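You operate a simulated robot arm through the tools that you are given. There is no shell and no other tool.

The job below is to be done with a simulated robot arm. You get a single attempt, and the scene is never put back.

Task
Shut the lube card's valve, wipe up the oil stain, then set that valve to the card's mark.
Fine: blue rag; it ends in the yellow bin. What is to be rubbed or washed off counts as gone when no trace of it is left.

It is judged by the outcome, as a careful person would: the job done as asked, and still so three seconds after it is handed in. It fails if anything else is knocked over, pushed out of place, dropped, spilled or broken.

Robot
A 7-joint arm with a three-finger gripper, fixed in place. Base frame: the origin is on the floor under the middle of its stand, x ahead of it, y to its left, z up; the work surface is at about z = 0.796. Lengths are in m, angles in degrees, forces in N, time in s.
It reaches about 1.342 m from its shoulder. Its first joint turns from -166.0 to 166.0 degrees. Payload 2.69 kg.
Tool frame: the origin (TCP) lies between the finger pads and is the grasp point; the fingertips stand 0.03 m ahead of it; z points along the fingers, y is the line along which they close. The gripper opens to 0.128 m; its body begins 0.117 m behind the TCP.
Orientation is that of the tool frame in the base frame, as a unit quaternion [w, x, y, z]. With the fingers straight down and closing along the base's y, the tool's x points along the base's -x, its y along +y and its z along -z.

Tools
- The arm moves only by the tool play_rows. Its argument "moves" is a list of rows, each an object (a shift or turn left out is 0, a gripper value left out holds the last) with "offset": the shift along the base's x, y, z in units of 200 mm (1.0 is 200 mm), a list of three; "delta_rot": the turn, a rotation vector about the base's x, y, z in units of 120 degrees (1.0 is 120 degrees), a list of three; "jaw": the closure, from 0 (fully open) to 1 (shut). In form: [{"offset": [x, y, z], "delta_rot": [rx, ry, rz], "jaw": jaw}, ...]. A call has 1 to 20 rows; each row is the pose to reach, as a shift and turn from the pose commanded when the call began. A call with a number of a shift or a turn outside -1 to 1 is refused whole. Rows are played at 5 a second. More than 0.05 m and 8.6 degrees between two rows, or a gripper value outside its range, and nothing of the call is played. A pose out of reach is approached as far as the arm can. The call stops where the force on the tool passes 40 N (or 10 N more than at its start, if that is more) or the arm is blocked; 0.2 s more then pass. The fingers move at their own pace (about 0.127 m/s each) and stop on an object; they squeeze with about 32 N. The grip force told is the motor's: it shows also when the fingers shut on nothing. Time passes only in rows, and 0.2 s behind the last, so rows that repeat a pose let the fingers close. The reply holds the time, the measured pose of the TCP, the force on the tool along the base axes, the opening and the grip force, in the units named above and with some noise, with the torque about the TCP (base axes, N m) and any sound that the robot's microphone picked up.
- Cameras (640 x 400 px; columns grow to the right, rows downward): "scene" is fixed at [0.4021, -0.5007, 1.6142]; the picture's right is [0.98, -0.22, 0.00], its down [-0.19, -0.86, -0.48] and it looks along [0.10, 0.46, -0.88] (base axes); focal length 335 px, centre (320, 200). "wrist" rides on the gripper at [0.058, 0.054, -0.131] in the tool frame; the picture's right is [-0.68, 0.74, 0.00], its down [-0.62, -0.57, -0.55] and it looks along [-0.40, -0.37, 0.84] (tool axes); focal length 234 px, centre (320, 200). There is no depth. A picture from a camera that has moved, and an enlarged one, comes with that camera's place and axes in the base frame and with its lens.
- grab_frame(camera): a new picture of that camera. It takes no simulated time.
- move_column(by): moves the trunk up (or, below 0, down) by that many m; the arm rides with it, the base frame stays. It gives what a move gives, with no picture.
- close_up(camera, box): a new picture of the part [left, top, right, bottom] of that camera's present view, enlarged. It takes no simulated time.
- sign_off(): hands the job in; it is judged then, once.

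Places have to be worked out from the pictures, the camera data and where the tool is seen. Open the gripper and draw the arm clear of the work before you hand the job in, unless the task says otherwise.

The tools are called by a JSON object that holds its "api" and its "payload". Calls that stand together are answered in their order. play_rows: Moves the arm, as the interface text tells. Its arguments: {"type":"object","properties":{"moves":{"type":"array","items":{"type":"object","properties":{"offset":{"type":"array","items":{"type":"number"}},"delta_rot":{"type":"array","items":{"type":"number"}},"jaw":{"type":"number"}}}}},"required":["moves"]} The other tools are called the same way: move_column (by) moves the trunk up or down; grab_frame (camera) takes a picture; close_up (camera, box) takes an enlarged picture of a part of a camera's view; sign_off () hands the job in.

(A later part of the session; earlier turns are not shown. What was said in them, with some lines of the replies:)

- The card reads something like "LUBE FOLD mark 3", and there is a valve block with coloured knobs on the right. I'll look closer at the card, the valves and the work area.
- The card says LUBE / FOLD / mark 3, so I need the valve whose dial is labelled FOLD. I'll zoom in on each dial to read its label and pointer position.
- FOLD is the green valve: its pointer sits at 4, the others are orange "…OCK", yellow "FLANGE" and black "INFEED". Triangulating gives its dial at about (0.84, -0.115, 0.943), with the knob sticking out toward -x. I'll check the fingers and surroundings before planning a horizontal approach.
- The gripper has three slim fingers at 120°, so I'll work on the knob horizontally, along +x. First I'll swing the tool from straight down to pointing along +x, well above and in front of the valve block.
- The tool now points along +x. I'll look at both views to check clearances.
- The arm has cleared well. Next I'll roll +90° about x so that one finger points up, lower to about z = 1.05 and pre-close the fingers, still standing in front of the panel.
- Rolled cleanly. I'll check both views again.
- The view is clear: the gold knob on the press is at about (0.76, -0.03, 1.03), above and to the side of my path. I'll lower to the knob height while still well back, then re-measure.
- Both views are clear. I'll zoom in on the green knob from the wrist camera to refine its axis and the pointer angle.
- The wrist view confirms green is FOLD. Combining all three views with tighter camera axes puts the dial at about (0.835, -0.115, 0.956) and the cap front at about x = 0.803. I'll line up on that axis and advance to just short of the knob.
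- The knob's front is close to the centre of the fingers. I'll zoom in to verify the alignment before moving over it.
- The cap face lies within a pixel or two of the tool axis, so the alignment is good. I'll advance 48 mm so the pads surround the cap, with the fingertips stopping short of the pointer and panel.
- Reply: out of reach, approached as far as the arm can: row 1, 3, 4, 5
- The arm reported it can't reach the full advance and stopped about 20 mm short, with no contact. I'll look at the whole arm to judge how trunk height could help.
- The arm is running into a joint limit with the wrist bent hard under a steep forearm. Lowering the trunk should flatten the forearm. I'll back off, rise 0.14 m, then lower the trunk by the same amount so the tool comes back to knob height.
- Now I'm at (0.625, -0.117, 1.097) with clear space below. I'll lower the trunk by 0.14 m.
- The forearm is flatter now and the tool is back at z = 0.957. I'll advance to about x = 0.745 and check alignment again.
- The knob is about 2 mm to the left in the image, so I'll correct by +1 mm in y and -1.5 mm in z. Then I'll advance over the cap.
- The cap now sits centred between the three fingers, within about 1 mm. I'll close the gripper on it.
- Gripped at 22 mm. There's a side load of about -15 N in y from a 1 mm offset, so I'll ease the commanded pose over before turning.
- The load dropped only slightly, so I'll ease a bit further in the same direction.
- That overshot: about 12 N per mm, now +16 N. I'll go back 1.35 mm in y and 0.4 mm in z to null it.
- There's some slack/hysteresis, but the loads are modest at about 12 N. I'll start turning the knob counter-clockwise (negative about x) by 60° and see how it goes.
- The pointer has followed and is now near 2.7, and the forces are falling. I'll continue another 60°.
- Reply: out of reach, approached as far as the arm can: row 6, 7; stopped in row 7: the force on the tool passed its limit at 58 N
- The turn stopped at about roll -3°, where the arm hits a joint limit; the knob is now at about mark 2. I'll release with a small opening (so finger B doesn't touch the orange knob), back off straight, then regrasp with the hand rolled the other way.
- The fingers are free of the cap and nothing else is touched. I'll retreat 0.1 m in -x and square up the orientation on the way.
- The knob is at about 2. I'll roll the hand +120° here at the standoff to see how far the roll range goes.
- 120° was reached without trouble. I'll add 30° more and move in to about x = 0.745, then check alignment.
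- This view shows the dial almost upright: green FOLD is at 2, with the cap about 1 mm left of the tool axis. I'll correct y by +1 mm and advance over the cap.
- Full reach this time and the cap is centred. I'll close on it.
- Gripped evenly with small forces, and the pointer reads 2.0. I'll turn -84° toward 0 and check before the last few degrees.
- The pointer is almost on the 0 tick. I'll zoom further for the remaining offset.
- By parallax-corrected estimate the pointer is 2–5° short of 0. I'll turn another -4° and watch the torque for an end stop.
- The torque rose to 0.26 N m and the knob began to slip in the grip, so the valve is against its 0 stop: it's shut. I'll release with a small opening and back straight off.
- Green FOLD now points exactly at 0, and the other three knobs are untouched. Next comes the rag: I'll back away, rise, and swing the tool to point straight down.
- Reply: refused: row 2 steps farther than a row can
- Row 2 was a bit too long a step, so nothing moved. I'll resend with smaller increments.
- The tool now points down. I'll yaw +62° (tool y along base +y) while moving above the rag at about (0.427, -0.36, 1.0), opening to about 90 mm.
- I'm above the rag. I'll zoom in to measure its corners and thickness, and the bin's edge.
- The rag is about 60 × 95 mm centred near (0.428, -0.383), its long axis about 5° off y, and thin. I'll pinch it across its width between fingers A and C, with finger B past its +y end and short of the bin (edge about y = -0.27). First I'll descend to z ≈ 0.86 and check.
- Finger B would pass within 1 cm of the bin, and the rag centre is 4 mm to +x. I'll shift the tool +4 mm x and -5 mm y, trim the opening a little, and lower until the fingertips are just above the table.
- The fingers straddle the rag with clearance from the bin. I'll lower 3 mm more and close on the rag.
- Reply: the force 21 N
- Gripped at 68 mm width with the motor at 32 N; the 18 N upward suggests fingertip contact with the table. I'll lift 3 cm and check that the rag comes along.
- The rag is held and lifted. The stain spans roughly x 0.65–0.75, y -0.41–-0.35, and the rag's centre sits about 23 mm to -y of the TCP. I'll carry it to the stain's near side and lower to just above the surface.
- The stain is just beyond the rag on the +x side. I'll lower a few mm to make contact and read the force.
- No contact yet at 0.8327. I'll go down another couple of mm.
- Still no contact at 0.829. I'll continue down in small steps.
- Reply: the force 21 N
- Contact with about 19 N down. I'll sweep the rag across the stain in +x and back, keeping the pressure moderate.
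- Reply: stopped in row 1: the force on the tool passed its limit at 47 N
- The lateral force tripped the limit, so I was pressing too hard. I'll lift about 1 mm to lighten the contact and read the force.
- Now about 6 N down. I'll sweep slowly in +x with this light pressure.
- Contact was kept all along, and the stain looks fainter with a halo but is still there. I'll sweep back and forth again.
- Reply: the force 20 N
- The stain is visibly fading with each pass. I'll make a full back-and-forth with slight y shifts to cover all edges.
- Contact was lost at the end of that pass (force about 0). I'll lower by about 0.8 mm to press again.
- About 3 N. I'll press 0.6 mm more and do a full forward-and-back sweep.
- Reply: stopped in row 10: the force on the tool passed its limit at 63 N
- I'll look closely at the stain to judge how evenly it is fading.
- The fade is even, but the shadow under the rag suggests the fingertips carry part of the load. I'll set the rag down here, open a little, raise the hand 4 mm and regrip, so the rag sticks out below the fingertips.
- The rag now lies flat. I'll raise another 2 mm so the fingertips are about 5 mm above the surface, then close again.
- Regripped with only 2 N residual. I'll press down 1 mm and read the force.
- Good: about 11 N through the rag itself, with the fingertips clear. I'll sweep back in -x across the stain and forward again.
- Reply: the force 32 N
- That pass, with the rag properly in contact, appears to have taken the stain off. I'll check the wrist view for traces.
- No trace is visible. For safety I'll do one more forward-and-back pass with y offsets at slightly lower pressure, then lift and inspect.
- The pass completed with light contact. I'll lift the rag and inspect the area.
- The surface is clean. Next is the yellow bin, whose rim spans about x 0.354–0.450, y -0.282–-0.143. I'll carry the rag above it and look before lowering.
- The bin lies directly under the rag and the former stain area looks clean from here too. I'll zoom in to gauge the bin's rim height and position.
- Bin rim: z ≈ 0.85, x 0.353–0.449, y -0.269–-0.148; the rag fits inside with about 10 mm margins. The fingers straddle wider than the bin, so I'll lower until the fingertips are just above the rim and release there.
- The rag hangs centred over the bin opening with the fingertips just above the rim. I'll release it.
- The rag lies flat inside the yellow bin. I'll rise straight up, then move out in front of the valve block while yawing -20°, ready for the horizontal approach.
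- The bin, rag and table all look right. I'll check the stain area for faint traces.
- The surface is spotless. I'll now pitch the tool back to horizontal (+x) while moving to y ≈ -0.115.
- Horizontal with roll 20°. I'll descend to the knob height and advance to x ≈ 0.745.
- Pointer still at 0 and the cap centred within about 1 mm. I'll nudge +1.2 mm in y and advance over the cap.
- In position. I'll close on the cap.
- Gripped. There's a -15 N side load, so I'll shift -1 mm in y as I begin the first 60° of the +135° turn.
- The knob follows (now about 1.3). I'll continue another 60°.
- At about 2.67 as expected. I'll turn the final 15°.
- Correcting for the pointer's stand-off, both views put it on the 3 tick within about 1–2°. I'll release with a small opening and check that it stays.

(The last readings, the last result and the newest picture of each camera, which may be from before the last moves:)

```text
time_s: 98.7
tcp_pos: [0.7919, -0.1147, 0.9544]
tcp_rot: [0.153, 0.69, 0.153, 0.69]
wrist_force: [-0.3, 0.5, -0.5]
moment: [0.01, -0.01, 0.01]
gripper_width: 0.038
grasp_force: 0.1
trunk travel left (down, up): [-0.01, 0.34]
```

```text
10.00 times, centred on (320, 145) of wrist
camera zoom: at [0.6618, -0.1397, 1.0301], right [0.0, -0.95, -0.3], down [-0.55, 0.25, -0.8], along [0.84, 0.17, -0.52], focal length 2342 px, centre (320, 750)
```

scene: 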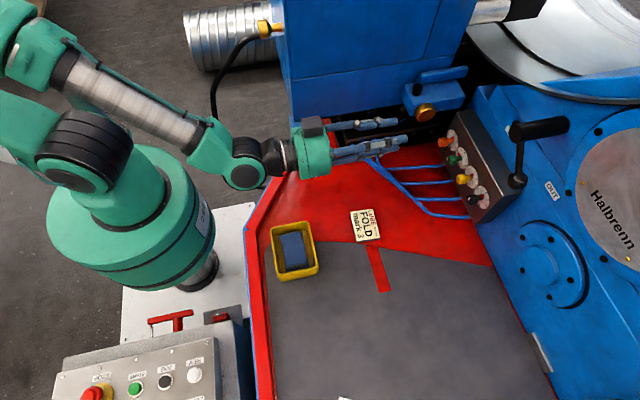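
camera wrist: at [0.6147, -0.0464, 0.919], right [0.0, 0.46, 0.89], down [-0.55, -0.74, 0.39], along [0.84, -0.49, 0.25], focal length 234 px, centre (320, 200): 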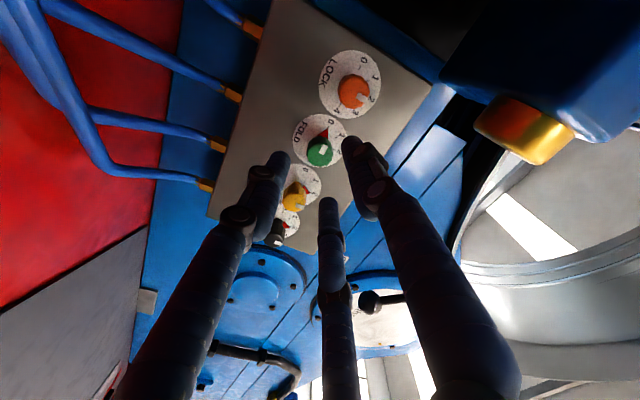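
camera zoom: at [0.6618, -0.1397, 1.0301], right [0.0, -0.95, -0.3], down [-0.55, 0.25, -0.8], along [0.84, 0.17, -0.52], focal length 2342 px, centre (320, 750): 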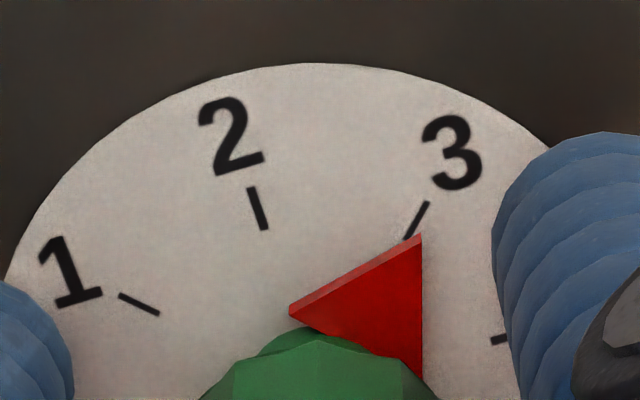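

The pointer stayed put. I'll back off straight along -x and verify from a distance.

{"api": "play_rows", "payload": {"moves": [{"offset": [-0.06, 0, 0]}, {"offset": [-0.15, 0, 0]}, {"offset": [-0.28, 0, 0]}, {"offset": [-0.42, 0, 0]}, {"offset": [-0.55, 0, 0]}, {"offset": [-0.55, 0, 0]}]}}

{"api": "close_up", "payload": {"camera": "wrist", "box": [285, 85, 365, 165]}}

{"api": "close_up", "payload": {"camera": "scene", "box": [446, 144, 478, 172]}}

{"api": "close_up", "payload": {"camera": "scene", "box": [400, 110, 530, 230]}}

```text
time_s: 100.0
tcp_pos: [0.6821, -0.1155, 0.9552]
tcp_rot: [0.153, 0.69, 0.153, 0.69]
wrist_force: [0.0, 0.3, -0.2]
moment: [0.04, 0.01, 0.03]
gripper_width: 0.0384
grasp_force: 0.0
trunk travel left (down, up): [-0.01, 0.34]
```

```text
5.00 times, centred on (325, 125) of wrist
camera zoom: at [0.5518, -0.1403, 1.0302], right [0.0, -0.95, -0.3], down [-0.55, 0.25, -0.8], along [0.84, 0.17, -0.52], focal length 1171 px, centre (295, 575)
```

zoom: 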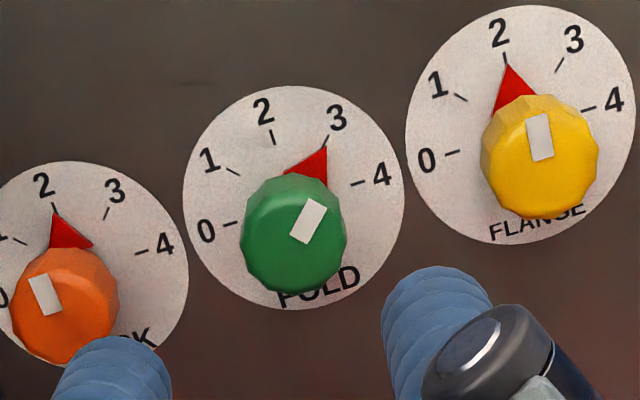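

```text
14.29 times, centred on (462, 158) of scene
camera zoom: at [0.4021, -0.5007, 1.6142], right [0.98, -0.22, 0.0], down [-0.19, -0.86, -0.48], along [0.1, 0.46, -0.88], focal length 4791 px, centre (-1709, 800)
```

zoom: 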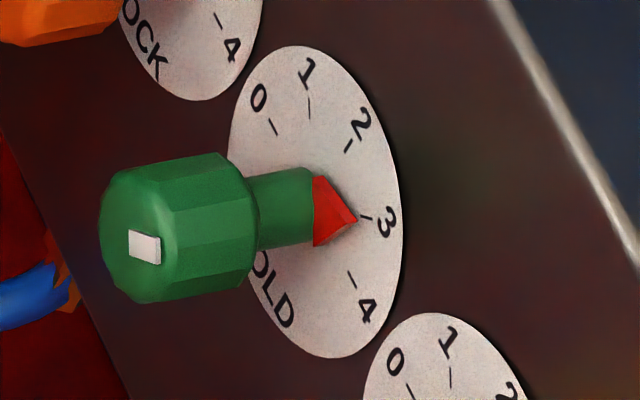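

```text
3.33 times, centred on (465, 170) of scene
camera zoom: at [0.4021, -0.5007, 1.6142], right [0.98, -0.22, 0.0], down [-0.19, -0.86, -0.48], along [0.1, 0.46, -0.88], focal length 1118 px, centre (-163, 300)
```

zoom: 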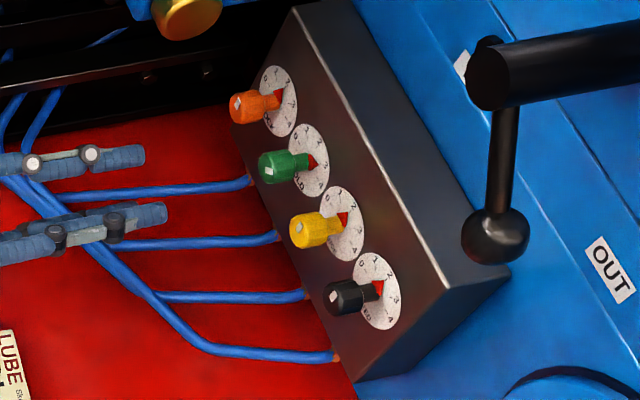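

It reads 3. I'll zoom in tighter to quantify any residual offset.

{"api": "close_up", "payload": {"camera": "wrist", "box": [300, 98, 350, 138]}}

{"api": "close_up", "payload": {"camera": "scene", "box": [455, 146, 475, 166]}}

```text
10.00 times, centred on (325, 118) of wrist
camera zoom: at [0.5518, -0.1403, 1.0302], right [0.0, -0.95, -0.3], down [-0.55, 0.25, -0.8], along [0.84, 0.17, -0.52], focal length 2342 px, centre (270, 1020)
```

zoom: 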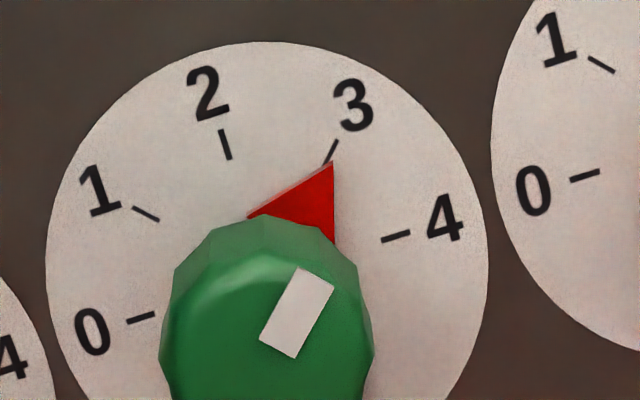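

```text
16.00 times, centred on (465, 156) of scene
camera zoom: at [0.4021, -0.5007, 1.6142], right [0.98, -0.22, 0.0], down [-0.19, -0.86, -0.48], along [0.1, 0.46, -0.88], focal length 5366 px, centre (-2000, 904)
```

zoom: 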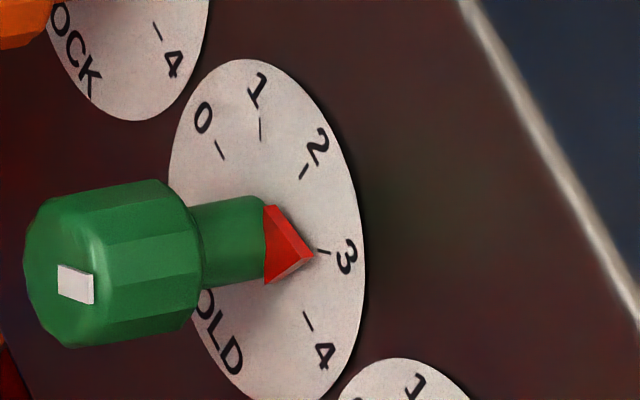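

The pointer is within about 2° of the 3 tick (reads about 3.04), and the other knobs are unchanged. I'll draw the arm back and up, then open the gripper fully.

{"api": "play_rows", "payload": {"moves": [{"offset": [-0.15, 0, 0.0]}, {"offset": [-0.3, 0, 0.1]}, {"offset": [-0.4, 0, 0.28]}, {"offset": [-0.45, 0, 0.48]}, {"offset": [-0.5, 0, 0.7]}, {"offset": [-0.5, 0, 0.9]}, {"offset": [-0.5, -0.1, 1.0], "jaw": 0.3}, {"offset": [-0.5, -0.2, 1.0], "jaw": 0.0}, {"offset": [-0.5, -0.2, 1.0], "jaw": 0.0}, {"offset": [-0.5, -0.2, 1.0], "jaw": 0.0}]}}

{"api": "grab_frame", "payload": {"camera": "scene"}}

{"api": "close_up", "payload": {"camera": "scene", "box": [240, 120, 500, 340]}}

{"api": "close_up", "payload": {"camera": "scene", "box": [446, 144, 478, 172]}}

```text
time_s: 102.2
tcp_pos: [0.584, -0.1538, 1.1544]
tcp_rot: [0.153, 0.69, 0.154, 0.69]
wrist_force: [-0.3, 0.0, 0.8]
moment: [0.0, -0.04, 0.0]
gripper_width: 0.1279
grasp_force: 0.0
trunk travel left (down, up): [-0.01, 0.34]
```

```text
taken
```

scene: 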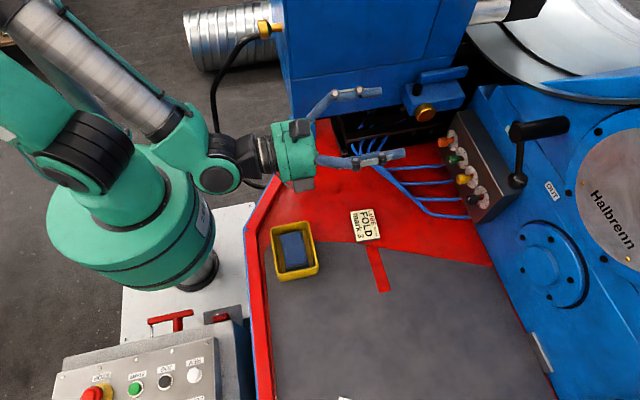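

```text
1.82 times, centred on (370, 230) of scene
camera zoom: at [0.4021, -0.5007, 1.6142], right [0.98, -0.22, 0.0], down [-0.19, -0.86, -0.48], along [0.1, 0.46, -0.88], focal length 610 px, centre (229, 146)
```

zoom: 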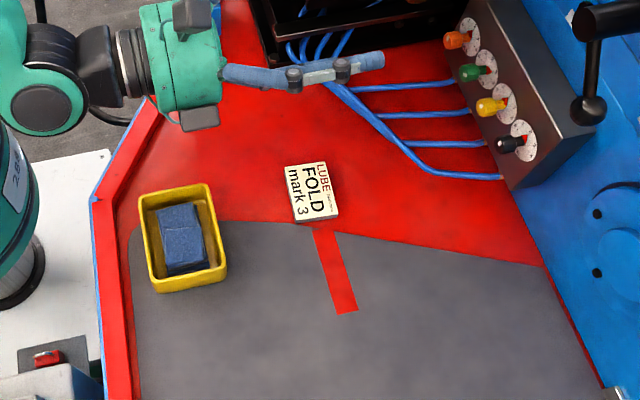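

```text
14.29 times, centred on (462, 158) of scene
camera zoom: at [0.4021, -0.5007, 1.6142], right [0.98, -0.22, 0.0], down [-0.19, -0.86, -0.48], along [0.1, 0.46, -0.88], focal length 4791 px, centre (-1709, 800)
```

zoom: 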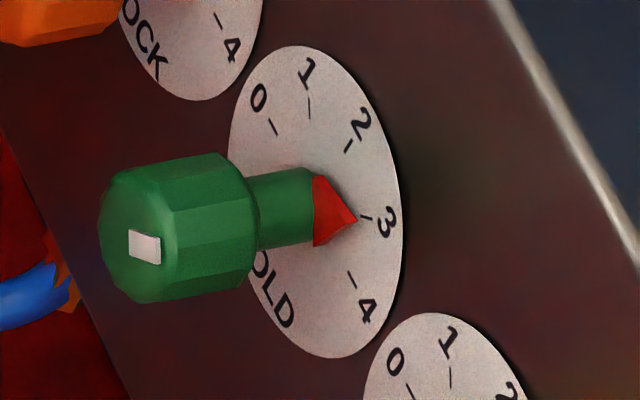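

FOLD is at mark 3, the oil stain is gone, and the rag is in the yellow bin. Everything else is in place, the gripper is open and the arm is clear, so I'm handing in the job.

{"api": "sign_off", "payload": {}}

```text
The job is handed in.
```

I shut the FOLD valve, wiped up the oil stain, put the blue rag in the yellow bin and set the valve to mark 3. The job is handed in.

- **Valve:** the card read LUBE / FOLD / mark 3, and FOLD is the green knob, which started at 4. I turned it to its stop at 0 before wiping. It now reads about 3.04, roughly 2° past the 3 tick.
- **Stain:** the early passes only faded it, so I regripped the rag higher to press it flat, and it came off. Close-ups of the area afterwards showed no trace.
- **Rag:** it lies flat inside the bin. I released it just above the rim, because the fingers were too wide to go in with it.
- **Everything else:** the other three knobs, the card and the bin are where they were. The gripper is open and the arm is clear of the work. I lowered the trunk 0.14 m to reach the valve and left it there.
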